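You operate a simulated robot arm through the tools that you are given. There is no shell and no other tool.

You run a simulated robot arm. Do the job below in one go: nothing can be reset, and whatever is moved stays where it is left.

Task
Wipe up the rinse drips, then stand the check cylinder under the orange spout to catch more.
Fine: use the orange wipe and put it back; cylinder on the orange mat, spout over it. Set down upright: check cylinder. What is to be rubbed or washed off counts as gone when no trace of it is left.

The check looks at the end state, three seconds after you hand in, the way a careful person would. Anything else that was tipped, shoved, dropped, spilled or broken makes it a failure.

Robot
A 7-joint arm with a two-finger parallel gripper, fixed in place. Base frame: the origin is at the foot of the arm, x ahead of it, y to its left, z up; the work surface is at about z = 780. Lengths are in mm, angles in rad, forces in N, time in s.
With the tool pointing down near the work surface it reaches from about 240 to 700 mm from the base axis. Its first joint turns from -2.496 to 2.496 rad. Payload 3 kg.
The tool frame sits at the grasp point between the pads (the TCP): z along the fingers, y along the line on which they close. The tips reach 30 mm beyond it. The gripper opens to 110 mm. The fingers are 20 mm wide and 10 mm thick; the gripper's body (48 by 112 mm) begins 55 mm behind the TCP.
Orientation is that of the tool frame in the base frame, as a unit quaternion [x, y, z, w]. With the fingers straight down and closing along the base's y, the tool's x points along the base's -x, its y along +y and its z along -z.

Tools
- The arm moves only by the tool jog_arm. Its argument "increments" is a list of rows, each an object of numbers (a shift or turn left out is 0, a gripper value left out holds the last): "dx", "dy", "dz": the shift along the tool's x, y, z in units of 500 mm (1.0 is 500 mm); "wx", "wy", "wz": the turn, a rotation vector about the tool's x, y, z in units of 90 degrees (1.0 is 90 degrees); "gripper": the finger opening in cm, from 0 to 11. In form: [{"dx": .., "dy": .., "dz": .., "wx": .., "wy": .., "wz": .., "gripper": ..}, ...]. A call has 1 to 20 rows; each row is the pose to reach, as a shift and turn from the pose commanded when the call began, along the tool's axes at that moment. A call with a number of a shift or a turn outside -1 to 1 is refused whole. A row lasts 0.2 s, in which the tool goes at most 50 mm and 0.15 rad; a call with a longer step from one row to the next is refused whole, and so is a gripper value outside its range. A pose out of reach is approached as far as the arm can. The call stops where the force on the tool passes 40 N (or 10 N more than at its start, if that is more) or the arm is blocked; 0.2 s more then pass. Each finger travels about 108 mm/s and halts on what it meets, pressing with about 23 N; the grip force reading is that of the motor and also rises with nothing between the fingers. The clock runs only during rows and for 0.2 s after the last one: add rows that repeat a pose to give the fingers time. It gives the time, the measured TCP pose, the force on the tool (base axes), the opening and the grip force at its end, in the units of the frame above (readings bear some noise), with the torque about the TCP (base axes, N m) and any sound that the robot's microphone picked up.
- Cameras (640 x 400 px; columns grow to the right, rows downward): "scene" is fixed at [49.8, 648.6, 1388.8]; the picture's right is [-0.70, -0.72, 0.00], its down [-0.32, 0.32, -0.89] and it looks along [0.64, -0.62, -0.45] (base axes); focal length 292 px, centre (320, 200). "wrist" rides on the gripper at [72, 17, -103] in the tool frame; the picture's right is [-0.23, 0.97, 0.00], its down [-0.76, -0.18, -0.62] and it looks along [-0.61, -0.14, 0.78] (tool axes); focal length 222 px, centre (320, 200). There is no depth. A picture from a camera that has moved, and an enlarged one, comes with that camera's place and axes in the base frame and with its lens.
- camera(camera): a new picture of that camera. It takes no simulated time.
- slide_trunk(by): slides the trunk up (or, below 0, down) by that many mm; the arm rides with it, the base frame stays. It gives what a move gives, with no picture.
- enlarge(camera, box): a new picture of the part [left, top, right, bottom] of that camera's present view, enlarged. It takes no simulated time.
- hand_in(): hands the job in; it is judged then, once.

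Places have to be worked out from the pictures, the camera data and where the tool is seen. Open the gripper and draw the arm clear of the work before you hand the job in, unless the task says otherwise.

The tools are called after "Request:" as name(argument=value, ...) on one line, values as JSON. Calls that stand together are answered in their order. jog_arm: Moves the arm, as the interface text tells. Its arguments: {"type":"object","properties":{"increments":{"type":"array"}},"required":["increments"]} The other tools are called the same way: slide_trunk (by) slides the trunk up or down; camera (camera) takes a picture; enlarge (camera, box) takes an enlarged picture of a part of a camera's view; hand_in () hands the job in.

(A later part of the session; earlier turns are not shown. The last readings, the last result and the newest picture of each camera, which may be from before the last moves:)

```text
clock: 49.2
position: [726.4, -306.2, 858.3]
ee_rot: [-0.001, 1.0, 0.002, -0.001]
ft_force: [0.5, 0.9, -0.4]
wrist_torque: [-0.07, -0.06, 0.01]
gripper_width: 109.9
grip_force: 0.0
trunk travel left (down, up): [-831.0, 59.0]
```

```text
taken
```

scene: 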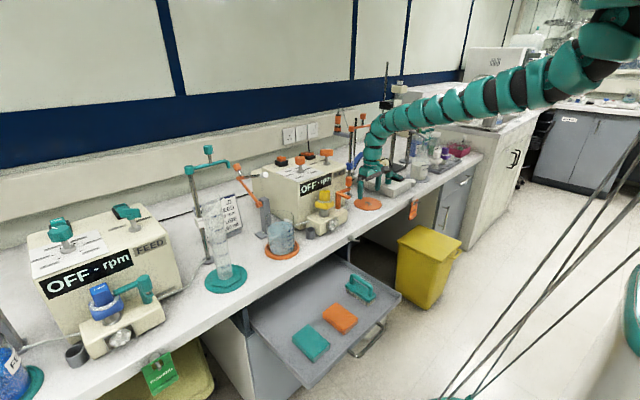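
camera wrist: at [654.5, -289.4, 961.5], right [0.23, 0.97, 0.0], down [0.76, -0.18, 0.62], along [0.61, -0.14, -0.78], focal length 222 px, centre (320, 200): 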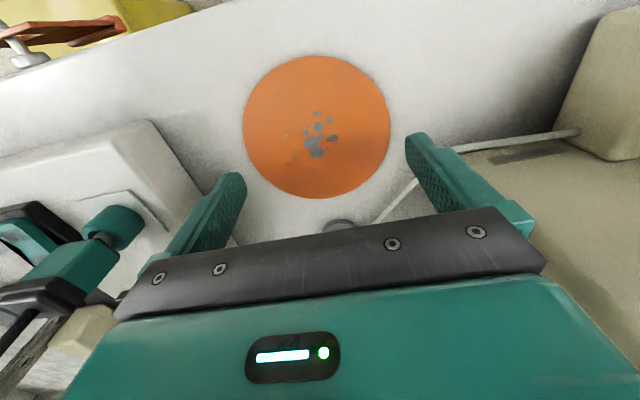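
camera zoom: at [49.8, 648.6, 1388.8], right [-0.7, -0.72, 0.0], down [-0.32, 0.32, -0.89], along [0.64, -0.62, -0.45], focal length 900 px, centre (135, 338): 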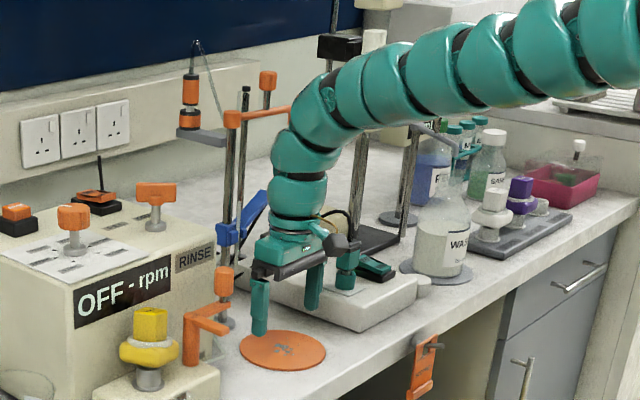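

The call was refused because one step was too long and nothing moved. I send the same path with shorter steps.

Request:
jog_arm(increments=[{"dx": 0.07, "dz": -0.05}, {"dx": 0.14, "dz": -0.1}, {"dx": 0.23, "dz": -0.1}, {"dx": 0.31, "dy": 0.03, "dz": -0.1}, {"dx": 0.38, "dy": 0.09, "dz": -0.1}, {"dx": 0.44, "dy": 0.16, "dz": -0.1}, {"dx": 0.49, "dy": 0.24, "dz": -0.1}, {"dx": 0.52, "dy": 0.33, "dz": -0.1}, {"dx": 0.52, "dy": 0.42, "dz": -0.1}, {"dx": 0.52, "dy": 0.51, "dz": -0.1}, {"dx": 0.52, "dy": 0.6, "dz": -0.1}, {"dx": 0.52, "dy": 0.69, "dz": -0.1}, {"dx": 0.51, "dy": 0.78, "dz": -0.1}, {"dx": 0.49, "dy": 0.86, "dz": -0.1}, {"dx": 0.47, "dy": 0.876, "dz": -0.1}, {"dx": 0.47, "dy": 0.876, "dz": -0.1}])

Request:
camera(camera="scene")

```text
clock: 52.6
position: [511.4, 149.5, 927.2]
ee_rot: [-0.001, 1.0, 0.0, -0.003]
ft_force: [0.2, -0.3, 0.3]
wrist_torque: [0.03, 0.02, 0.0]
gripper_width: 110.1
grip_force: 0.1
out of reach, approached as far as the arm can: row 4, 5, 6, 7, 8, 9, 10, 11, 12, 13, 14, 15, 16
trunk travel left (down, up): [-831.0, 59.0]
```

```text
taken
```

scene: 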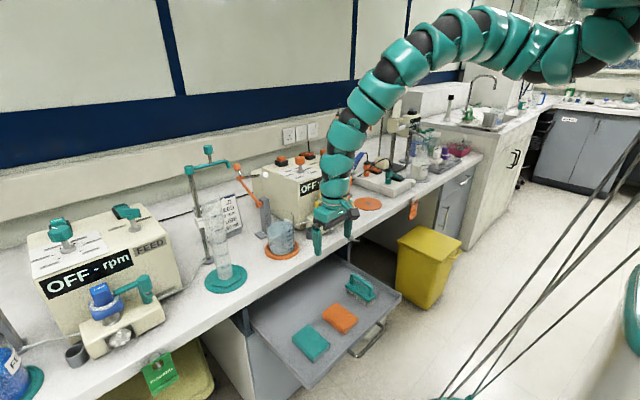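

The arm has flipped into the elbow-up arch and stands at (511,150,927), about 20 mm short of the target. I try a small inward and downward jog to see if this posture can descend.

Request:
jog_arm(increments=[{"dz": 0.06}, {"dz": 0.12}, {"dz": 0.18}, {"dz": 0.18}])

Request:
camera(camera="scene")

```text
clock: 53.6
position: [511.6, 148.5, 838.1]
ee_rot: [-0.001, 1.0, 0.0, -0.002]
ft_force: [0.0, 0.0, -0.2]
wrist_torque: [0.01, 0.01, -0.03]
gripper_width: 110.0
grip_force: 0.0
trunk travel left (down, up): [-831.0, 59.0]
```

```text
taken
```

scene: 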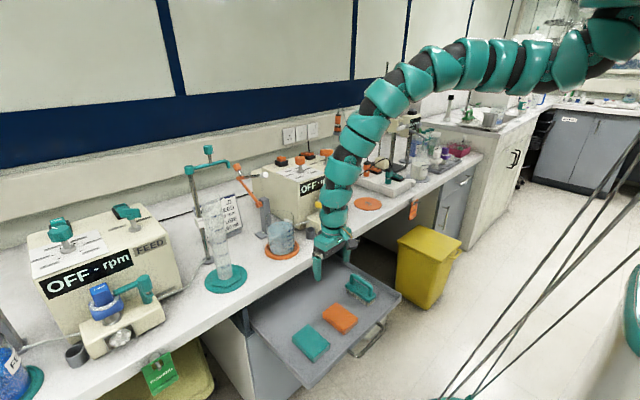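

Descent works in this posture. I move to above the wipe at (490,131) and down to z≈738, then look with the wrist camera.

Request:
jog_arm(increments=[{"dx": 0.02, "dy": -0.018, "dz": 0.08}, {"dx": 0.043, "dy": -0.035, "dz": 0.16}, {"dx": 0.043, "dy": -0.035, "dz": 0.2}, {"dx": 0.043, "dy": -0.035, "dz": 0.2}])

Request:
camera(camera="wrist")

Request:
camera(camera="scene")

```text
clock: 54.6
position: [490.6, 130.7, 738.4]
ee_rot: [-0.002, 1.0, 0.0, 0.0]
ft_force: [-0.6, 0.2, -0.8]
wrist_torque: [0.01, -0.03, 0.01]
gripper_width: 110.2
grip_force: 0.1
trunk travel left (down, up): [-831.0, 59.0]
```

```text
taken
camera wrist: at [419.8, 148.2, 840.9], right [0.22, 0.97, 0.0], down [0.76, -0.18, 0.62], along [0.61, -0.14, -0.78], focal length 222 px, centre (320, 200)
```

wrist: 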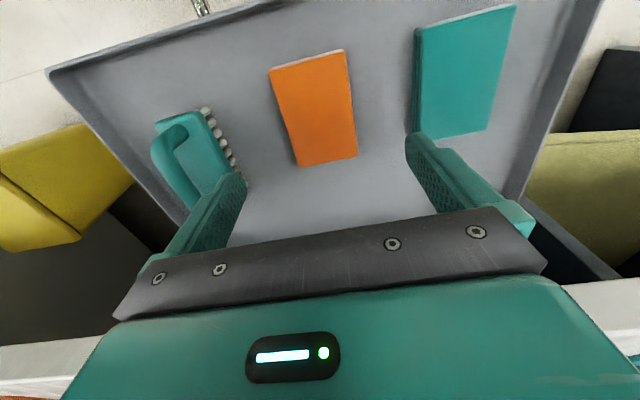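

```text
taken
```

scene: 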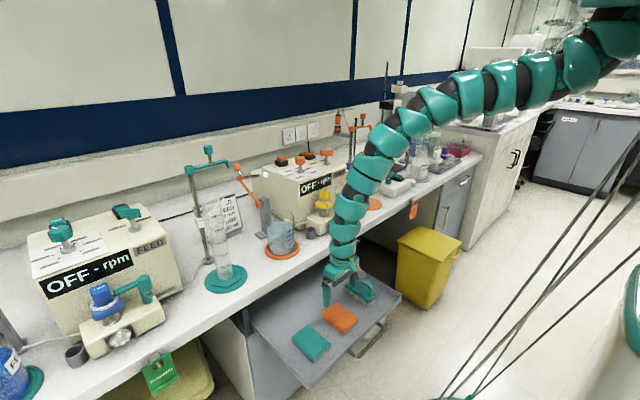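

The wipe now measures x 443–540, y 98–163 (centre about (492,131)), top near z=615, with the brush and teal wipe well outside the fingers' path. I descend to TCP z≈628 with fingers open, so the tips stay just above the drawer floor.

Request:
jog_arm(increments=[{"dx": -0.002, "dz": 0.08}, {"dx": -0.002, "dz": 0.15}, {"dx": -0.002, "dz": 0.19}, {"dx": -0.002, "dz": 0.22}, {"dx": -0.002, "dz": 0.22}])

Request:
camera(camera="wrist")

Request:
enlarge(camera="scene", box=[270, 230, 410, 360])

```text
clock: 55.2
position: [462.1, 111.6, 656.3]
ee_rot: [-0.008, 0.999, -0.023, -0.032]
ft_force: [-0.7, -2.6, 20.1]
wrist_torque: [1.03, -0.11, 0.1]
gripper_width: 108.6
grip_force: 0.0
out of reach, approached as far as the arm can: row 2, 3
trunk travel left (down, up): [-831.0, 59.0]
stopped in row 3: the force on the tool passed its limit at 101 N (the readings are from after the stop); the commanded pose is now the measured one
```

```text
taken
camera wrist: at [396.7, 132.9, 762.5], right [0.21, 0.98, -0.06], down [0.8, -0.14, 0.58], along [0.56, -0.17, -0.81], focal length 222 px, centre (320, 200)
```

wrist: 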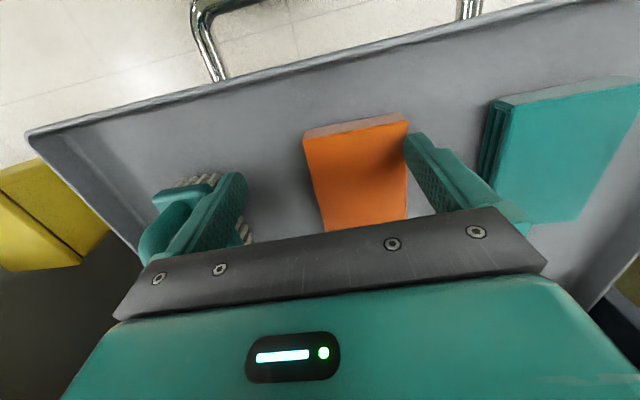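

```text
3.08 times, centred on (340, 295) of scene
camera zoom: at [49.8, 648.6, 1388.8], right [-0.7, -0.72, 0.0], down [-0.32, 0.32, -0.89], along [0.64, -0.62, -0.45], focal length 900 px, centre (258, -92)
```

zoom: 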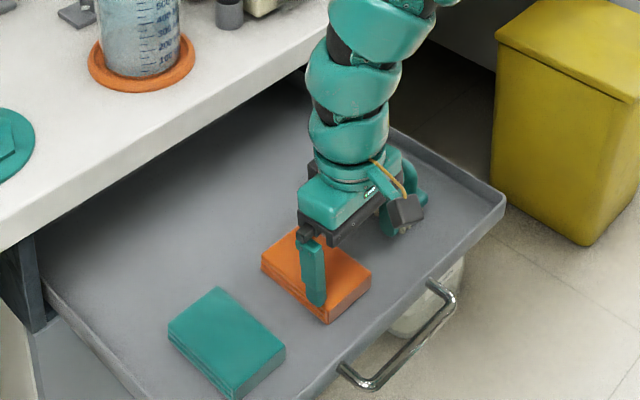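

The descent ran out of reach (arm fully stretched) and the hand drifted inward and pressed on something, likely the brush with the −y finger. I lift straight up at once and check what was touched.

Request:
jog_arm(increments=[{"dz": -0.04}, {"dz": -0.1}, {"dz": -0.18}, {"dz": -0.26}, {"dz": -0.26}])

Request:
camera(camera="wrist")

Request:
enlarge(camera="scene", box=[240, 250, 410, 390])

```text
clock: 56.4
position: [469.3, 117.9, 784.7]
ee_rot: [-0.008, 0.999, -0.025, -0.033]
ft_force: [-0.1, -0.3, -0.7]
wrist_torque: [-0.03, 0.0, -0.02]
gripper_width: 109.9
grip_force: 0.1
trunk travel left (down, up): [-831.0, 59.0]
```

```text
taken
camera wrist: at [405.1, 139.1, 891.2], right [0.21, 0.98, -0.06], down [0.8, -0.14, 0.58], along [0.56, -0.17, -0.81], focal length 222 px, centre (320, 200)
```

wrist: 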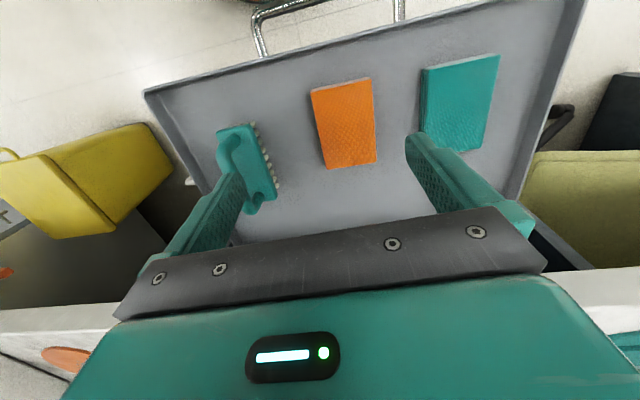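

```text
2.86 times, centred on (325, 320) of scene
camera zoom: at [49.8, 648.6, 1388.8], right [-0.7, -0.72, 0.0], down [-0.32, 0.32, -0.89], along [0.64, -0.62, -0.45], focal length 836 px, centre (306, -143)
```

zoom: 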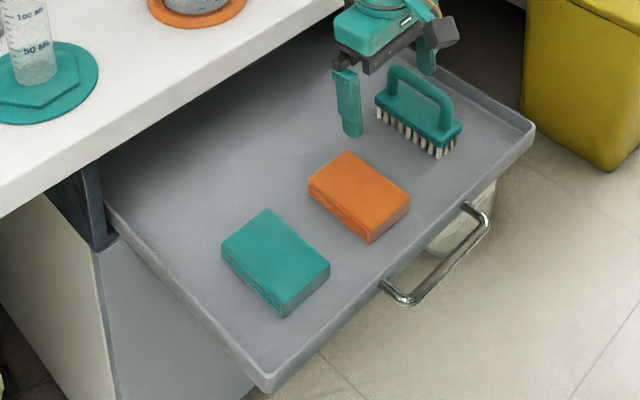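

The brush and teal wipe stand as before; the whole drawer seems only nudged a few mm, and the torque shows it was the +y finger that touched the wipe's top edge (so its top is near z≈622). I level the hand, raise it, and will lower the trunk by 130 mm so the arm is not stretched.

Request:
jog_arm(increments=[{"dx": -0.02, "dy": 0.016, "dz": -0.06, "wx": -0.016, "wy": -0.021, "wz": 0.005}, {"dx": -0.042, "dy": 0.032, "dz": -0.12, "wx": -0.032, "wy": -0.042, "wz": 0.01}, {"dx": -0.042, "dy": 0.032, "dz": -0.16, "wx": -0.032, "wy": -0.042, "wz": 0.01}, {"dx": -0.042, "dy": 0.032, "dz": -0.16, "wx": -0.032, "wy": -0.042, "wz": 0.01}])

```text
clock: 57.4
position: [496.2, 137.5, 862.6]
ee_rot: [0.0, 1.0, 0.001, 0.0]
ft_force: [0.6, 0.3, -0.3]
wrist_torque: [-0.02, -0.02, -0.01]
gripper_width: 110.1
grip_force: 0.0
trunk travel left (down, up): [-831.0, 59.0]
```

Level and in reach at (496,138,863). I lower the trunk by 130 mm (to TCP z≈733, tips well above the wipe) and look again.

Request:
slide_trunk(by=-130)

Request:
camera(camera="wrist")

```text
clock: 59.0
position: [496.8, 137.6, 733.0]
ee_rot: [0.0, 1.0, 0.001, 0.001]
ft_force: [0.1, -0.4, 0.9]
wrist_torque: [-0.01, 0.0, -0.01]
gripper_width: 109.9
grip_force: 0.0
trunk travel left (down, up): [-701.0, 189.0]
```

```text
taken
camera wrist: at [425.2, 154.5, 835.0], right [0.23, 0.97, 0.0], down [0.76, -0.18, 0.62], along [0.61, -0.14, -0.78], focal length 222 px, centre (320, 200)
```

wrist: 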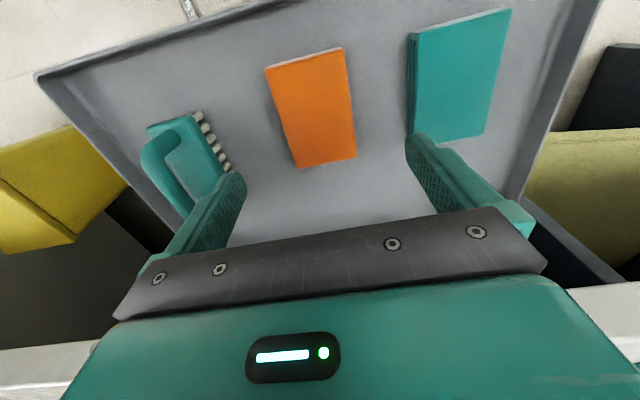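

Seen from here the wipe's centre is at about (495,136), nearly under the hand. I descend to TCP z≈636 with a 2 mm correction, in reach this time because the arm is less stretched.

Request:
jog_arm(increments=[{"dx": 0.004, "dy": -0.004, "dz": 0.06}, {"dx": 0.004, "dy": -0.004, "dz": 0.11}, {"dx": 0.004, "dy": -0.004, "dz": 0.15}, {"dx": 0.004, "dy": -0.004, "dz": 0.18}, {"dx": 0.004, "dy": -0.004, "dz": 0.194}, {"dx": 0.004, "dy": -0.004, "dz": 0.194}])

Request:
camera(camera="wrist")

Request:
enlarge(camera="scene", box=[270, 230, 410, 360])

```text
clock: 60.4
position: [494.8, 135.5, 634.5]
ee_rot: [0.001, 1.0, 0.001, 0.0]
ft_force: [0.1, 0.1, -0.4]
wrist_torque: [0.0, -0.03, 0.0]
gripper_width: 109.9
grip_force: 0.2
trunk travel left (down, up): [-701.0, 189.0]
```

```text
taken
camera wrist: at [423.1, 152.3, 737.7], right [0.23, 0.97, 0.0], down [0.76, -0.18, 0.62], along [0.61, -0.14, -0.78], focal length 222 px, centre (320, 200)
```

wrist: 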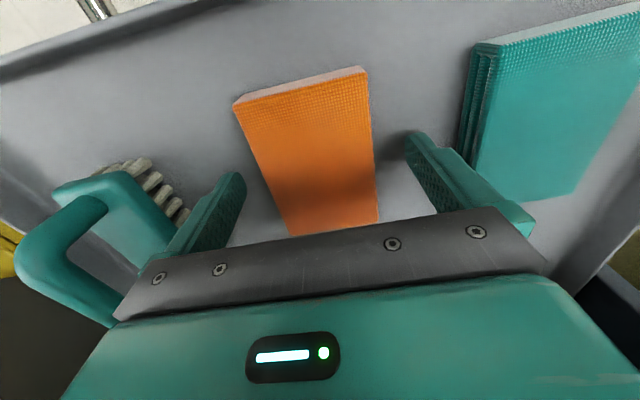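

```text
3.08 times, centred on (340, 295) of scene
camera zoom: at [49.8, 648.6, 1388.8], right [-0.7, -0.72, 0.0], down [-0.32, 0.32, -0.89], along [0.64, -0.62, -0.45], focal length 900 px, centre (258, -92)
```

zoom: 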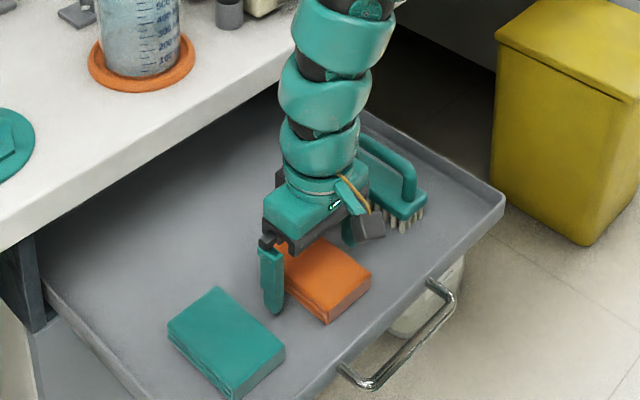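

No contact at (495,136,634.5); the wipe's top is at about z=622 and the finger tips straddle it a few mm above the drawer floor. I close the fingers on it, giving several rows for travel.

Request:
jog_arm(increments=[{"gripper": 9}, {"gripper": 7.5}, {"gripper": 6}, {"gripper": 5}, {"gripper": 4}, {"gripper": 4}, {"gripper": 4}])

Request:
camera(camera="wrist")

```text
clock: 62.0
position: [495.5, 134.5, 635.8]
ee_rot: [0.0, 1.0, 0.001, -0.001]
ft_force: [0.0, -0.5, -0.1]
wrist_torque: [-0.01, -0.01, 0.0]
gripper_width: 69.0
grip_force: 22.9
trunk travel left (down, up): [-701.0, 189.0]
```

```text
taken
camera wrist: at [423.1, 152.3, 737.7], right [0.23, 0.97, 0.0], down [0.76, -0.18, 0.62], along [0.61, -0.14, -0.78], focal length 222 px, centre (320, 200)
```

wrist: 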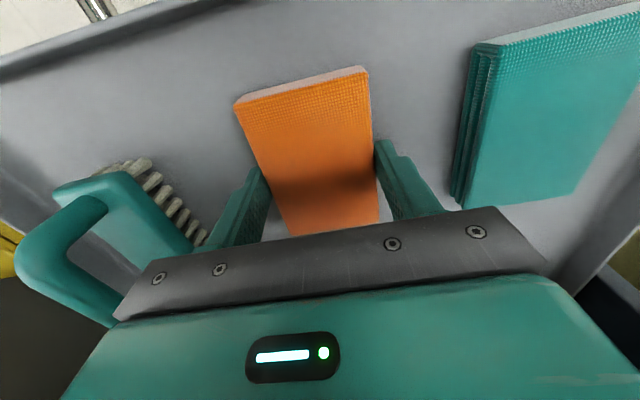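

Gripped at 69 mm wide, which means the top is nearer z≈615 and only about 10 mm is between the pads. I reopen slightly, go 5 mm lower and close again for a firmer hold.

Request:
jog_arm(increments=[{"gripper": 8.5}, {"gripper": 8.5}, {"dz": 0.006, "gripper": 8.5}, {"dz": 0.011, "gripper": 8.5}, {"dz": 0.011, "gripper": 7}, {"dz": 0.011, "gripper": 5.5}, {"dz": 0.011, "gripper": 4}, {"dz": 0.011, "gripper": 4}, {"dz": 0.011, "gripper": 4}])

```text
clock: 64.0
position: [494.3, 134.8, 629.9]
ee_rot: [0.001, 1.0, 0.001, 0.001]
ft_force: [0.7, -5.1, 8.1]
wrist_torque: [-0.46, -0.08, 0.04]
gripper_width: 68.9
grip_force: 23.2
trunk travel left (down, up): [-701.0, 189.0]
```

The force shows a fingertip now touching the drawer floor, so the floor is at z≈600 and the earlier height was right. I reopen, rise 6 mm, and grip again.

Request:
jog_arm(increments=[{"dz": -0.004, "gripper": 8.5}, {"dz": -0.012, "gripper": 8.5}, {"dz": -0.012, "gripper": 8.5}, {"dz": -0.012, "gripper": 7}, {"dz": -0.012, "gripper": 5.5}, {"dz": -0.012, "gripper": 4}, {"dz": -0.012, "gripper": 4}, {"dz": -0.012, "gripper": 4}])

Request:
camera(camera="wrist")

```text
clock: 65.8
position: [494.2, 134.8, 636.1]
ee_rot: [0.0, 1.0, 0.0, 0.0]
ft_force: [0.6, -0.2, 1.1]
wrist_torque: [-0.02, -0.02, 0.0]
gripper_width: 69.2
grip_force: 23.1
trunk travel left (down, up): [-701.0, 189.0]
```

```text
taken
camera wrist: at [423.2, 152.0, 738.5], right [0.23, 0.97, 0.0], down [0.76, -0.18, 0.62], along [0.61, -0.14, -0.78], focal length 222 px, centre (320, 200)
```

wrist: 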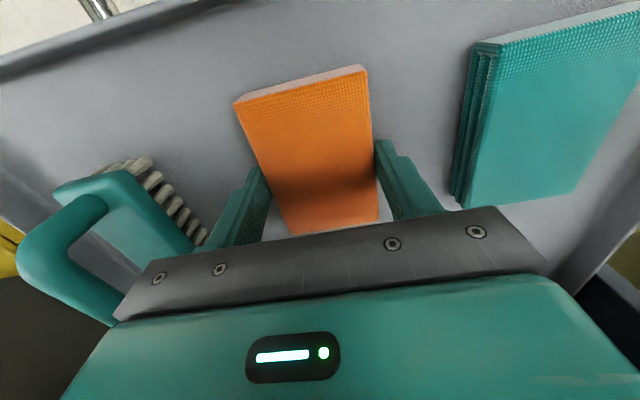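

The wipe is held firmly with its underside about 36 mm below the TCP. I lift it straight up 180 mm and check the hold.

Request:
jog_arm(increments=[{"dz": -0.04}, {"dz": -0.1}, {"dz": -0.18}, {"dz": -0.26}, {"dz": -0.34}, {"dz": -0.36}, {"dz": -0.36}])

Request:
camera(camera="wrist")

Request:
camera(camera="scene")

```text
clock: 67.4
position: [510.8, 150.3, 796.9]
ee_rot: [0.0, 1.0, 0.001, -0.002]
ft_force: [-1.4, -0.2, -1.2]
wrist_torque: [-0.02, 0.01, 0.01]
gripper_width: 69.0
grip_force: 22.5
out of reach, approached as far as the arm can: row 4, 5, 6, 7
trunk travel left (down, up): [-701.0, 189.0]
```

```text
taken
camera wrist: at [440.3, 166.8, 899.6], right [0.23, 0.97, 0.0], down [0.76, -0.18, 0.62], along [0.61, -0.14, -0.78], focal length 222 px, centre (320, 200)
```

wrist: 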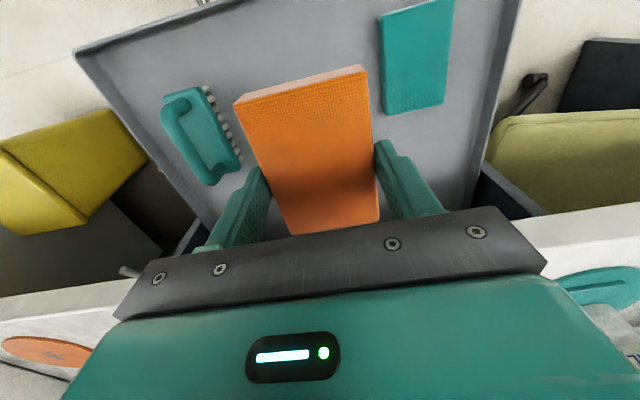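

```text
taken
```

scene: 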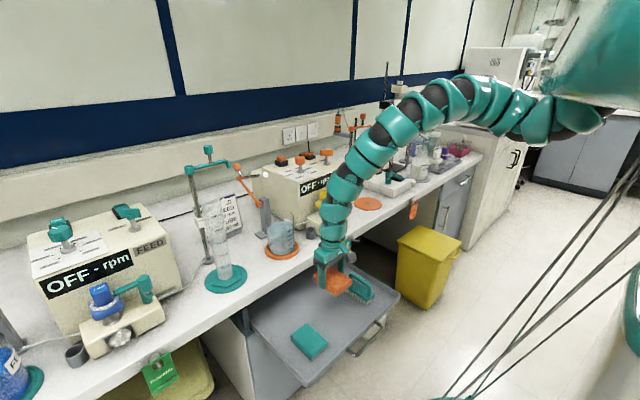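

The wipe is held well. This arched posture cannot come closer in, so I lift further with the trunk (+100 mm) before travelling sideways.

Request:
slide_trunk(by=100)

Request:
jog_arm(increments=[{"dx": -0.03, "dy": -0.09}, {"dx": -0.05, "dy": -0.18}, {"dx": -0.07, "dy": -0.27}, {"dx": -0.08, "dy": -0.36}, {"dx": -0.08, "dy": -0.45}, {"dx": -0.08, "dy": -0.54}, {"dx": -0.08, "dy": -0.63}, {"dx": -0.08, "dy": -0.72}, {"dx": -0.08, "dy": -0.81}, {"dx": -0.08, "dy": -0.9}, {"dx": -0.08, "dy": -0.924}, {"dx": -0.08, "dy": -0.924}])

Request:
camera(camera="scene")

Request:
camera(camera="wrist")

```text
clock: 68.7
position: [513.3, 149.4, 896.2]
ee_rot: [0.0, 1.0, 0.001, -0.001]
ft_force: [-0.4, 0.8, -0.6]
wrist_torque: [0.0, 0.01, 0.04]
gripper_width: 69.1
grip_force: 23.1
trunk travel left (down, up): [-801.0, 89.0]
```

```text
clock: 71.3
position: [604.1, -328.2, 897.4]
ee_rot: [0.001, 1.0, 0.001, -0.002]
ft_force: [-0.1, 0.4, -0.5]
wrist_torque: [0.02, -0.01, 0.02]
gripper_width: 69.0
grip_force: 22.6
out of reach, approached as far as the arm can: row 1, 2, 3, 4, 5, 6, 7, 8, 9, 10, 11, 12
trunk travel left (down, up): [-801.0, 89.0]
```

```text
taken
```

scene: 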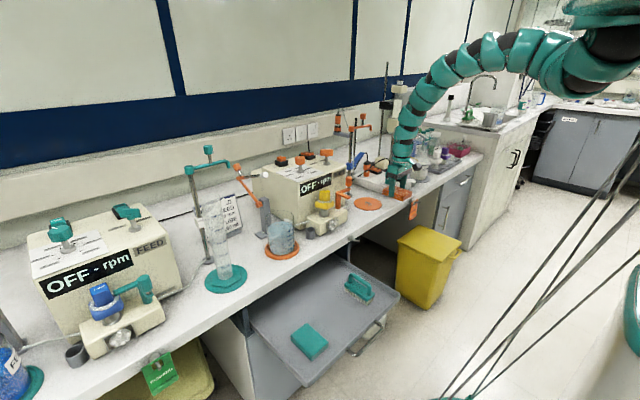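

```text
taken
camera wrist: at [533.3, -311.0, 999.5], right [0.23, 0.97, 0.0], down [0.76, -0.18, 0.62], along [0.6, -0.14, -0.78], focal length 222 px, centre (320, 200)
```

wrist: 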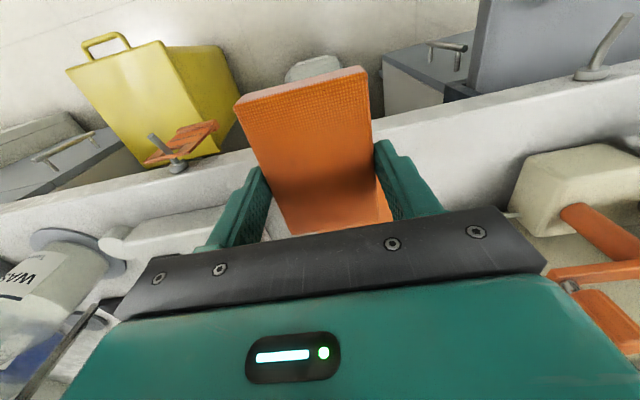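

At (604,-328,897) with the wipe intact. I move out over the drips to (728,-312) at z≈845, leaving the wipe about 25 mm above the mat.

Request:
jog_arm(increments=[{"dx": -0.05, "dy": 0.006, "dz": 0.01}, {"dx": -0.1, "dy": 0.013, "dz": 0.02}, {"dx": -0.15, "dy": 0.019, "dz": 0.04}, {"dx": -0.2, "dy": 0.026, "dz": 0.06}, {"dx": -0.248, "dy": 0.032, "dz": 0.08}, {"dx": -0.248, "dy": 0.032, "dz": 0.104}, {"dx": -0.248, "dy": 0.032, "dz": 0.104}])

Request:
camera(camera="wrist")

Request:
enlarge(camera="scene", box=[310, 80, 450, 230])

```text
clock: 72.9
position: [727.7, -311.5, 845.9]
ee_rot: [0.0, 1.0, 0.0, 0.0]
ft_force: [-0.2, -0.1, -0.7]
wrist_torque: [-0.02, 0.02, -0.04]
gripper_width: 68.9
grip_force: 22.9
trunk travel left (down, up): [-801.0, 89.0]
```

```text
taken
camera wrist: at [657.3, -294.1, 948.7], right [0.23, 0.97, 0.0], down [0.76, -0.18, 0.62], along [0.61, -0.14, -0.78], focal length 222 px, centre (320, 200)
```

wrist: 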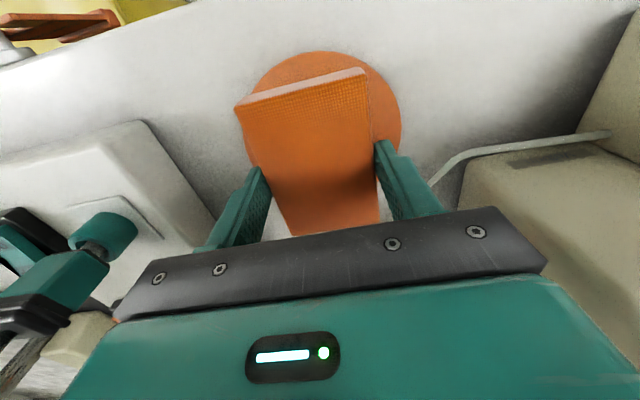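

```text
2.67 times, centred on (380, 155) of scene
camera zoom: at [49.8, 648.6, 1388.8], right [-0.7, -0.72, 0.0], down [-0.32, 0.32, -0.89], along [0.64, -0.62, -0.45], focal length 780 px, centre (160, 320)
```

zoom: 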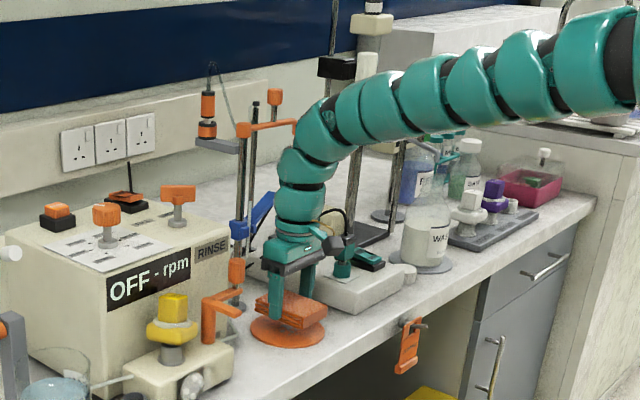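

The wipe hovers over the drips, centred. I lower gently in small steps to make contact, watching the force.

Request:
jog_arm(increments=[{"dz": 0.02}, {"dz": 0.036}, {"dz": 0.044}, {"dz": 0.048}, {"dz": 0.048}])

```text
clock: 74.1
position: [724.7, -309.9, 826.0]
ee_rot: [-0.001, 1.0, 0.001, -0.001]
ft_force: [0.0, -0.5, -0.6]
wrist_torque: [-0.01, -0.02, 0.0]
gripper_width: 69.1
grip_force: 23.1
out of reach, approached as far as the arm can: row 2, 3, 4, 5
trunk travel left (down, up): [-801.0, 89.0]
```

The arm is fully stretched here and stops at z≈826 without contact. I raise the hand 110 mm and then lower the trunk by the same amount so there is reach to spare.

Request:
jog_arm(increments=[{"dx": -0.006, "dy": -0.003, "dz": -0.08}, {"dx": -0.006, "dy": -0.003, "dz": -0.16}, {"dx": -0.006, "dy": -0.003, "dz": -0.22}, {"dx": -0.006, "dy": -0.003, "dz": -0.22}])

Request:
slide_trunk(by=-100)

```text
clock: 75.1
position: [727.1, -310.5, 935.2]
ee_rot: [0.0, 1.0, 0.002, -0.001]
ft_force: [0.1, -0.6, -0.5]
wrist_torque: [-0.03, -0.04, 0.0]
gripper_width: 68.9
grip_force: 22.8
trunk travel left (down, up): [-801.0, 89.0]
```

```text
clock: 76.5
position: [727.0, -310.2, 836.7]
ee_rot: [0.001, 1.0, 0.0, -0.001]
ft_force: [-0.2, 0.4, 0.7]
wrist_torque: [0.0, 0.0, -0.01]
gripper_width: 68.9
grip_force: 22.7
trunk travel left (down, up): [-701.0, 189.0]
```

Now at (727,-310,837) with reach in hand. I descend slowly again toward contact.

Request:
jog_arm(increments=[{"dz": 0.012}, {"dz": 0.022}, {"dz": 0.03}, {"dz": 0.034}, {"dz": 0.034}])

```text
clock: 77.7
position: [726.1, -310.3, 820.4]
ee_rot: [0.0, 1.0, 0.0, 0.0]
ft_force: [0.8, -0.2, 4.0]
wrist_torque: [-0.14, 0.0, -0.02]
gripper_width: 69.2
grip_force: 22.7
trunk travel left (down, up): [-701.0, 189.0]
```

Contact: 4 N at z=820.4. I press about 2 mm more and check the force before rubbing.

Request:
jog_arm(increments=[{"dz": 0.002}, {"dz": 0.004}, {"dz": 0.004}])

```text
clock: 78.5
position: [726.8, -310.8, 818.4]
ee_rot: [0.0, 1.0, 0.0, 0.001]
ft_force: [2.7, 0.9, 18.7]
wrist_torque: [-0.05, 0.14, 0.02]
gripper_width: 68.9
grip_force: 22.4
trunk travel left (down, up): [-701.0, 189.0]
```

Pressing at about 19 N, a bit more than needed. I ease 1 mm and rub back and forth in x and y over the drip area, staying clear of the hotplate on the −y side.

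Request:
jog_arm(increments=[{"dz": -0.0015}, {"dx": -0.02, "dz": -0.0015}, {"dx": -0.04, "dz": -0.0015}, {"dx": -0.02, "dz": -0.0015}, {"dx": 0, "dz": -0.0015}, {"dx": 0.02, "dz": -0.0015}, {"dx": 0.04, "dz": -0.0015}, {"dx": 0.02, "dy": -0.01, "dz": -0.0015}, {"dx": 0, "dy": -0.02, "dz": -0.0015}, {"dx": -0.02, "dy": -0.03, "dz": -0.0015}, {"dx": -0.04, "dy": -0.03, "dz": -0.0015}, {"dx": -0.02, "dy": -0.03, "dz": -0.0015}, {"dx": 0, "dy": -0.02, "dz": -0.0015}, {"dx": 0.02, "dy": 0, "dz": -0.0015}, {"dx": 0.02, "dy": 0.02, "dz": -0.0015}, {"dx": 0, "dy": 0.03, "dz": -0.0015}, {"dx": -0.02, "dy": 0.02, "dz": -0.0015}, {"dx": -0.02, "dy": 0, "dz": -0.0015}, {"dx": 0, "dy": -0.02, "dz": -0.0015}, {"dx": 0, "dy": 0, "dz": -0.0015}])

Request:
camera(camera="wrist")

```text
clock: 82.7
position: [725.6, -310.3, 818.3]
ee_rot: [0.0, 1.0, 0.0, -0.001]
ft_force: [-0.8, -1.8, 6.9]
wrist_torque: [0.1, -0.14, -0.02]
gripper_width: 69.2
grip_force: 23.2
trunk travel left (down, up): [-701.0, 189.0]
```

```text
taken
camera wrist: at [654.2, -293.4, 921.4], right [0.23, 0.97, 0.0], down [0.76, -0.18, 0.62], along [0.61, -0.14, -0.78], focal length 222 px, centre (320, 200)
```

wrist: 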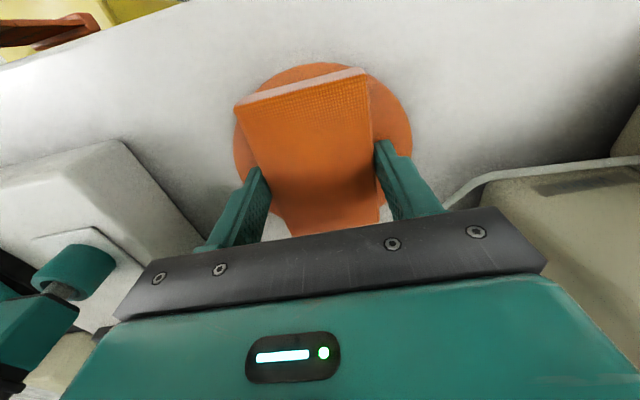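

The rub went through with 7 N remaining contact and the wipe still square in the fingers. I lift and draw back to inspect the mat with the scene camera.

Request:
jog_arm(increments=[{"dz": -0.06}, {"dx": 0.02, "dz": -0.14}, {"dx": 0.09, "dz": -0.18}, {"dx": 0.17, "dz": -0.2}, {"dx": 0.2, "dz": -0.2}, {"dx": 0.2, "dz": -0.2}])

Request:
enlarge(camera="scene", box=[340, 180, 400, 220])

Request:
camera(camera="wrist")

```text
clock: 84.1
position: [632.0, -312.5, 899.1]
ee_rot: [-0.001, 1.0, 0.0, 0.0]
ft_force: [-0.3, 1.5, -0.9]
wrist_torque: [0.02, 0.0, 0.01]
gripper_width: 69.1
grip_force: 22.7
out of reach, approached as far as the arm can: row 4, 5, 6
trunk travel left (down, up): [-701.0, 189.0]
```

```text
10.00 times, centred on (370, 200) of scene
camera zoom: at [49.8, 648.6, 1388.8], right [-0.7, -0.72, 0.0], down [-0.32, 0.32, -0.89], along [0.64, -0.62, -0.45], focal length 2925 px, centre (-180, 200)
```

zoom: 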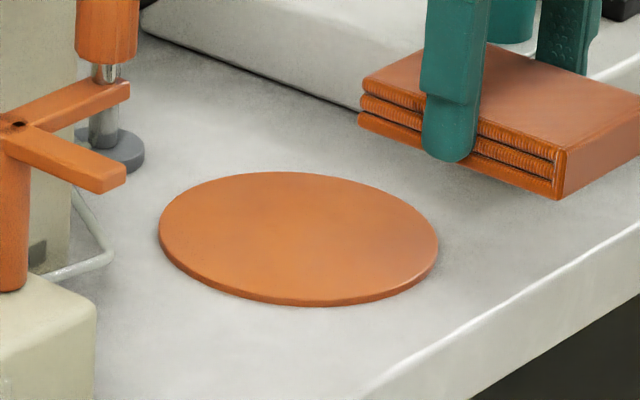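

```text
taken
camera wrist: at [561.9, -294.2, 1000.7], right [0.23, 0.97, 0.0], down [0.76, -0.18, 0.62], along [0.61, -0.14, -0.78], focal length 222 px, centre (320, 200)
```

wrist: 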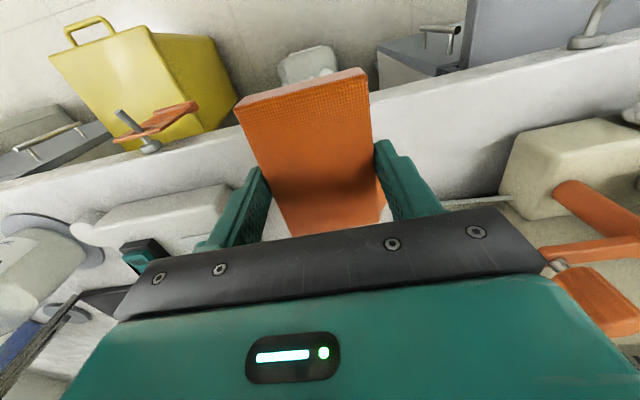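

The mat is wiped clean in the enlarged view, with no trace left and the mat in place. Now I bring the wipe back: I raise the trunk so this arched posture can come closer in.

Request:
slide_trunk(by=180)

Request:
jog_arm(increments=[{"dx": 0.02, "dz": 0.06}, {"dx": 0.04, "dz": 0.13}, {"dx": 0.06, "dz": 0.2}, {"dx": 0.064, "dz": 0.28}, {"dx": 0.064, "dy": 0.06, "dz": 0.3}, {"dx": 0.064, "dy": 0.15, "dz": 0.3}, {"dx": 0.064, "dy": 0.24, "dz": 0.3}, {"dx": 0.064, "dy": 0.33, "dz": 0.3}, {"dx": 0.064, "dy": 0.42, "dz": 0.3}, {"dx": 0.064, "dy": 0.51, "dz": 0.3}, {"dx": 0.064, "dy": 0.6, "dz": 0.3}, {"dx": 0.08, "dy": 0.68, "dz": 0.31}, {"dx": 0.11, "dy": 0.75, "dz": 0.32}, {"dx": 0.15, "dy": 0.82, "dz": 0.33}, {"dx": 0.2, "dy": 0.87, "dz": 0.34}, {"dx": 0.25, "dy": 0.886, "dz": 0.36}, {"dx": 0.274, "dy": 0.886, "dz": 0.38}, {"dx": 0.274, "dy": 0.886, "dz": 0.4}, {"dx": 0.274, "dy": 0.886, "dz": 0.4}])

Request:
camera(camera="scene")

Request:
camera(camera="wrist")

```text
clock: 86.1
position: [634.6, -311.7, 1079.0]
ee_rot: [0.0, 1.0, 0.0, 0.0]
ft_force: [0.7, -0.3, 0.5]
wrist_torque: [0.0, -0.02, 0.03]
gripper_width: 69.0
grip_force: 23.1
trunk travel left (down, up): [-881.0, 9.0]
```

```text
clock: 90.1
position: [498.3, 131.5, 877.6]
ee_rot: [0.0, 1.0, -0.001, 0.0]
ft_force: [0.2, -0.5, -0.7]
wrist_torque: [0.01, -0.01, 0.02]
gripper_width: 69.0
grip_force: 22.8
trunk travel left (down, up): [-881.0, 9.0]
```

```text
taken
```

scene: 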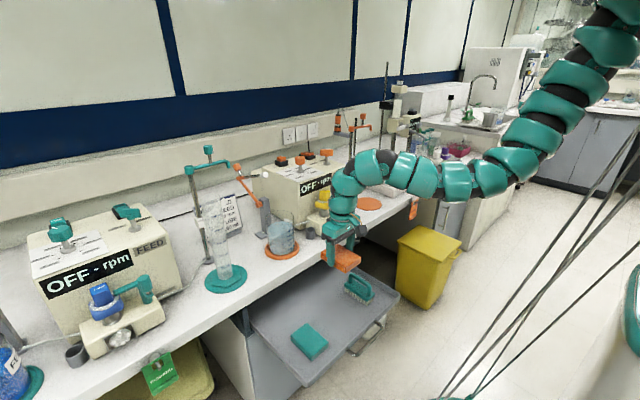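

```text
taken
camera wrist: at [425.8, 148.7, 980.9], right [0.23, 0.97, 0.0], down [0.76, -0.18, 0.62], along [0.61, -0.14, -0.78], focal length 222 px, centre (320, 200)
```

wrist: 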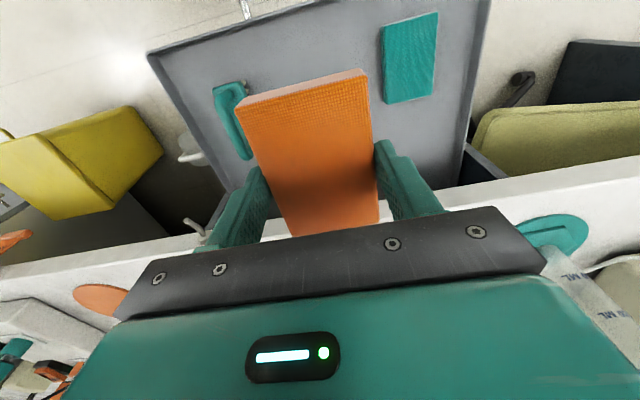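

In reach all the way, now at (498,131.5,878) above the drawer slot with the elbow hanging comfortably. I lower the trunk 130 mm.

Request:
slide_trunk(by=-150)

Request:
camera(camera="scene")

Request:
camera(camera="wrist")

```text
clock: 91.8
position: [497.5, 131.6, 728.5]
ee_rot: [0.0, 1.0, 0.0, 0.0]
ft_force: [-0.4, 0.0, -1.2]
wrist_torque: [-0.02, 0.0, -0.01]
gripper_width: 69.3
grip_force: 23.0
trunk travel left (down, up): [-731.0, 159.0]
```

```text
taken
```

scene: 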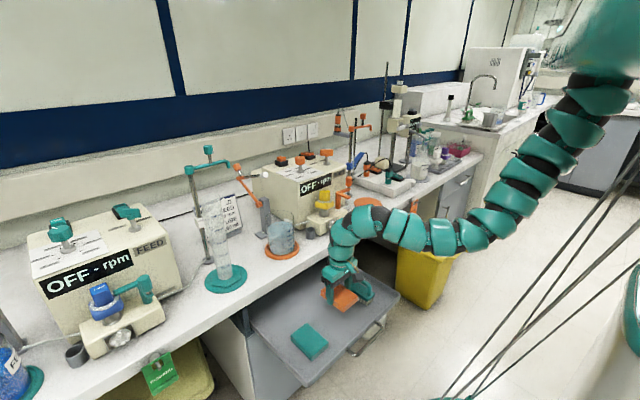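

```text
taken
camera wrist: at [425.9, 148.7, 830.9], right [0.23, 0.97, 0.0], down [0.76, -0.18, 0.62], along [0.61, -0.14, -0.78], focal length 222 px, centre (320, 200)
```

wrist: 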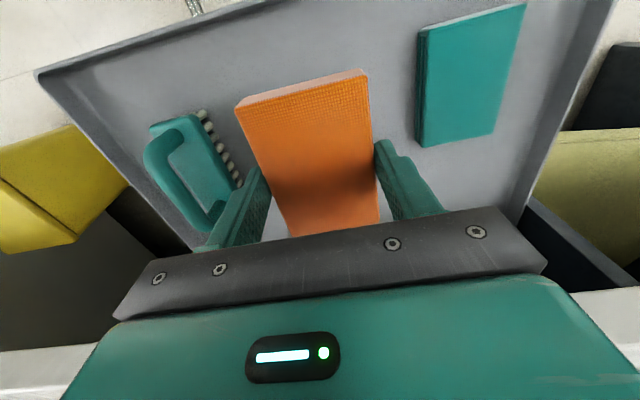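

All clear: the slot between brush and teal wipe is right below. I lower the wipe to just above the drawer floor.

Request:
jog_arm(increments=[{"dz": 0.06}, {"dz": 0.11}, {"dz": 0.15}, {"dz": 0.17}, {"dz": 0.178}, {"dz": 0.178}])

```text
clock: 93.2
position: [498.2, 132.0, 639.0]
ee_rot: [0.0, 1.0, 0.0, 0.0]
ft_force: [0.2, -0.7, -0.2]
wrist_torque: [-0.01, -0.01, 0.03]
gripper_width: 69.2
grip_force: 23.2
trunk travel left (down, up): [-731.0, 159.0]
```

No contact yet at z=639. I go down in 1 mm steps until the wipe rests on the floor.

Request:
jog_arm(increments=[{"dz": 0.003}, {"dz": 0.005}, {"dz": 0.007}, {"dz": 0.007}])

```text
clock: 94.2
position: [498.4, 131.4, 636.8]
ee_rot: [0.0, 1.0, 0.0, 0.0]
ft_force: [-0.2, 0.0, -0.8]
wrist_torque: [-0.03, 0.01, 0.04]
gripper_width: 68.6
grip_force: 23.4
trunk travel left (down, up): [-731.0, 159.0]
```

Request:
jog_arm(increments=[{"dz": 0.002}, {"dz": 0.003}, {"dz": 0.003}])

```text
clock: 95.0
position: [497.9, 132.2, 635.4]
ee_rot: [0.0, 1.0, 0.0, 0.001]
ft_force: [0.2, -2.2, 12.4]
wrist_torque: [-0.03, 0.21, -0.05]
gripper_width: 68.7
grip_force: 23.0
trunk travel left (down, up): [-731.0, 159.0]
```

The wipe rests on the floor (12 N). I ease up slightly, open the fingers and lift straight out.

Request:
jog_arm(increments=[{"dz": -0.001, "gripper": 7.5}, {"dz": -0.001, "gripper": 9}, {"dz": -0.001, "gripper": 10}, {"dz": -0.001, "gripper": 10}, {"dz": -0.03, "gripper": 10}, {"dz": -0.09, "gripper": 10}, {"dz": -0.17, "gripper": 10}, {"dz": -0.25, "gripper": 10}, {"dz": -0.3, "gripper": 10}, {"dz": -0.3, "gripper": 10}])

Request:
camera(camera="wrist")

Request:
enlarge(camera="scene", box=[240, 250, 410, 390])

```text
clock: 97.2
position: [496.1, 132.0, 784.2]
ee_rot: [0.0, 1.0, 0.0, 0.0]
ft_force: [-0.5, 0.8, 0.4]
wrist_torque: [0.02, -0.03, 0.0]
gripper_width: 100.0
grip_force: 0.0
trunk travel left (down, up): [-731.0, 159.0]
```

```text
taken
camera wrist: at [425.8, 148.5, 886.4], right [0.23, 0.97, 0.0], down [0.76, -0.18, 0.62], along [0.61, -0.14, -0.78], focal length 222 px, centre (320, 200)
```

wrist: 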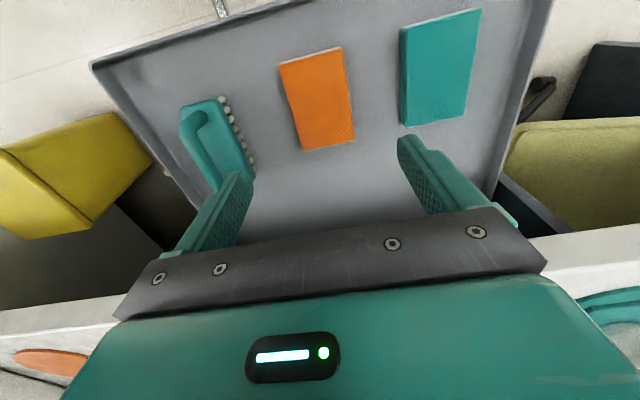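

```text
2.86 times, centred on (325, 320) of scene
camera zoom: at [49.8, 648.6, 1388.8], right [-0.7, -0.72, 0.0], down [-0.32, 0.32, -0.89], along [0.64, -0.62, -0.45], focal length 836 px, centre (306, -143)
```

zoom: 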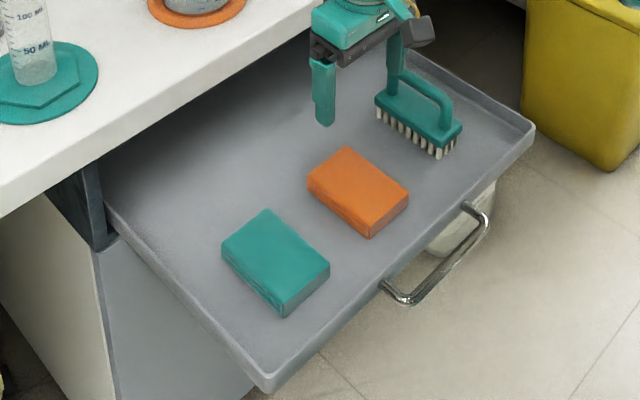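

The orange wipe is back flat in its slot between the brush and the teal wipe. Next the check cylinder: I enlarge its surroundings to see whether anything holds it and where the teal spout and clamp are.

Request:
enlarge(camera="scene", box=[175, 135, 265, 215])

Request:
enlarge(camera="scene", box=[175, 205, 265, 300])

Request:
enlarge(camera="scene", box=[320, 95, 400, 215])

```text
5.00 times, centred on (220, 175) of scene
camera zoom: at [49.8, 648.6, 1388.8], right [-0.7, -0.72, 0.0], down [-0.32, 0.32, -0.89], along [0.64, -0.62, -0.45], focal length 1462 px, centre (820, 325)
```

zoom: 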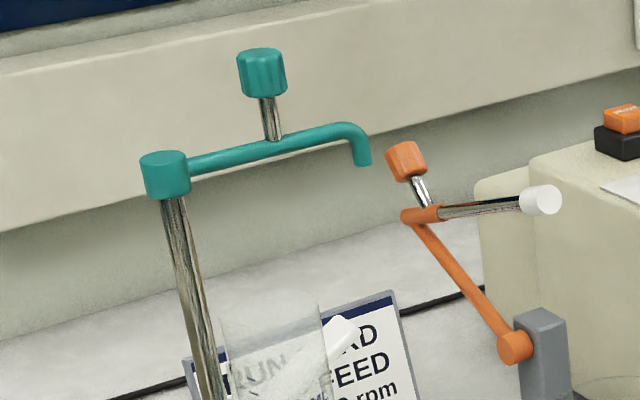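

```text
4.21 times, centred on (220, 252) of scene
camera zoom: at [49.8, 648.6, 1388.8], right [-0.7, -0.72, 0.0], down [-0.32, 0.32, -0.89], along [0.64, -0.62, -0.45], focal length 1232 px, centre (741, -21)
```

zoom: 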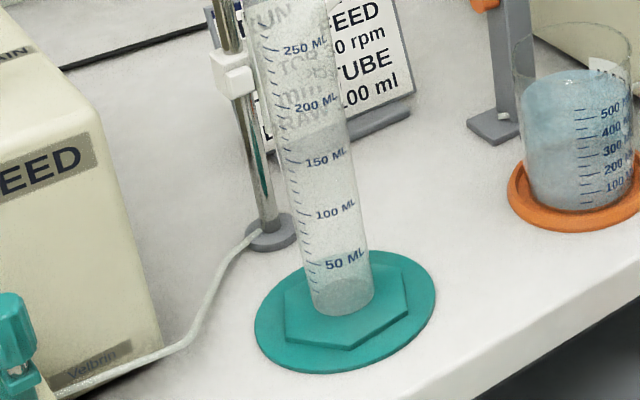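

```text
3.33 times, centred on (360, 155) of scene
camera zoom: at [49.8, 648.6, 1388.8], right [-0.7, -0.72, 0.0], down [-0.32, 0.32, -0.89], along [0.64, -0.62, -0.45], focal length 975 px, centre (187, 350)
```

zoom: 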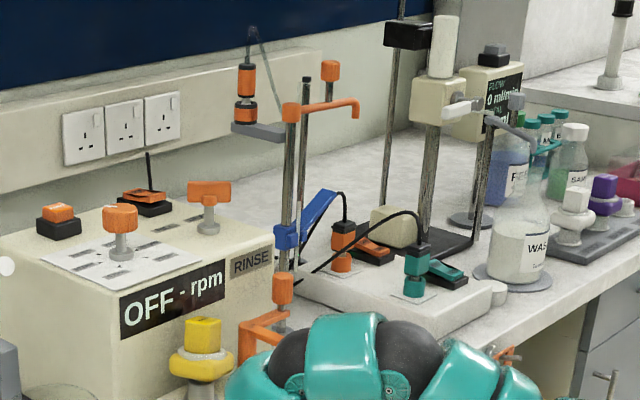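

The cylinder stands free on its hexagonal foot on the teal mat; nothing clamps it. Straight-down reach won't get that far, so I will grip it from the side with a horizontal hand; first I rise clear of the drawer.

Request:
jog_arm(increments=[{"dx": 0.02, "dy": -0.04, "dz": -0.08}, {"dx": 0.04, "dy": -0.08, "dz": -0.16}, {"dx": 0.04, "dy": -0.1, "dz": -0.25}, {"dx": 0.04, "dy": -0.1, "dz": -0.33}, {"dx": 0.04, "dy": -0.1, "dz": -0.33}])

```text
clock: 98.4
position: [478.2, 79.2, 919.0]
ee_rot: [0.0, 1.0, 0.0, 0.003]
ft_force: [-0.5, 1.2, -0.7]
wrist_torque: [0.02, 0.0, 0.0]
gripper_width: 100.5
grip_force: 0.0
out of reach, approached as far as the arm can: row 4, 5
trunk travel left (down, up): [-731.0, 159.0]
```

At (478,79,919). I now pitch the hand forward to horizontal in place, over free space, in small steps.

Request:
jog_arm(increments=[{"wy": -0.09}, {"wy": -0.18}, {"wy": -0.27}, {"wy": -0.36}, {"wy": -0.45}, {"wy": -0.54}, {"wy": -0.63}, {"wy": -0.72}, {"wy": -0.81}, {"wy": -0.9}, {"wy": -0.99}, {"wy": -1.0}, {"wy": -1.0}])

Request:
camera(camera="scene")

```text
clock: 101.2
position: [478.1, 81.4, 919.6]
ee_rot: [0.0, 0.707, 0.0, 0.707]
ft_force: [-0.6, -1.2, -0.5]
wrist_torque: [-0.01, 0.02, 0.0]
gripper_width: 100.0
grip_force: 0.0
trunk travel left (down, up): [-731.0, 159.0]
```

```text
taken
```

scene: 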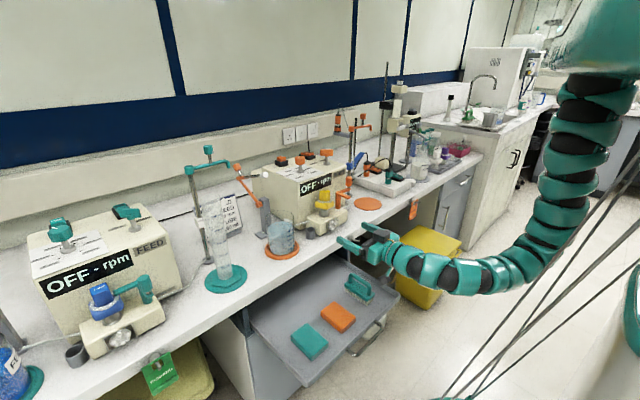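

The hand is horizontal, pointing +x at z≈920, with the elbow hanging comfortably. I yaw it about 36° toward the cylinder and then lower the trunk for more forward reach, raising the hand to compensate.

Request:
jog_arm(increments=[{"wx": -0.09}, {"wx": -0.18}, {"wx": -0.27}, {"wx": -0.36}, {"wx": -0.4}, {"wx": -0.4}])

Request:
jog_arm(increments=[{"dx": -0.08}, {"dx": -0.16}, {"dx": -0.24}, {"dx": -0.3}, {"dx": -0.3}])

```text
clock: 102.6
position: [477.3, 81.1, 918.5]
ee_rot: [-0.22, 0.672, 0.219, 0.673]
ft_force: [0.1, -0.1, -0.8]
wrist_torque: [-0.02, 0.0, -0.01]
gripper_width: 99.7
grip_force: 0.2
trunk travel left (down, up): [-731.0, 159.0]
```

```text
clock: 103.8
position: [494.0, 90.3, 1045.1]
ee_rot: [-0.218, 0.671, 0.22, 0.674]
ft_force: [-0.6, 0.1, 0.3]
wrist_torque: [-0.01, 0.0, -0.02]
gripper_width: 100.2
grip_force: 0.0
out of reach, approached as far as the arm can: row 3, 4, 5
trunk travel left (down, up): [-731.0, 159.0]
```

Yawed and raised to (494,90,1045). I slide the trunk down 130 mm.

Request:
slide_trunk(by=-130)

Request:
camera(camera="wrist")

Request:
camera(camera="scene")

```text
clock: 105.4
position: [493.8, 89.3, 915.7]
ee_rot: [-0.218, 0.672, 0.218, 0.674]
ft_force: [-0.2, -0.4, -0.5]
wrist_torque: [0.01, 0.02, 0.01]
gripper_width: 99.9
grip_force: 0.1
trunk travel left (down, up): [-601.0, 289.0]
```

```text
taken
camera wrist: at [402.3, 43.4, 841.8], right [-0.57, 0.79, 0.23], down [-0.4, -0.51, 0.76], along [0.71, 0.34, 0.61], focal length 222 px, centre (320, 200)
```

wrist: 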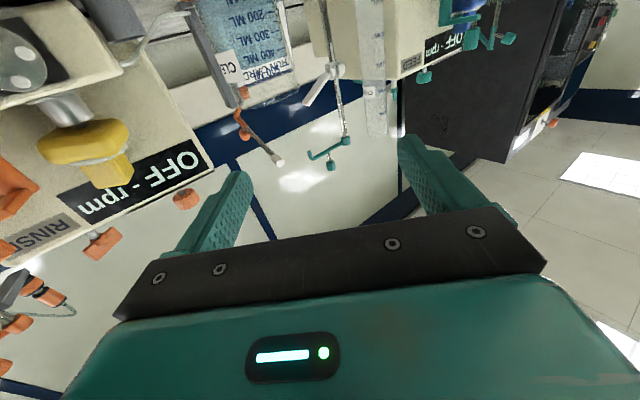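

```text
taken
```

scene: 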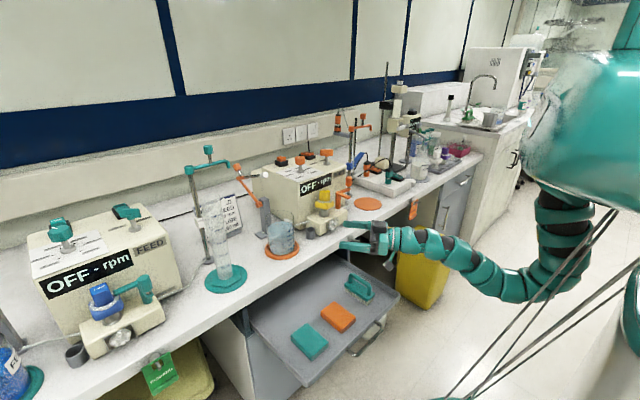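

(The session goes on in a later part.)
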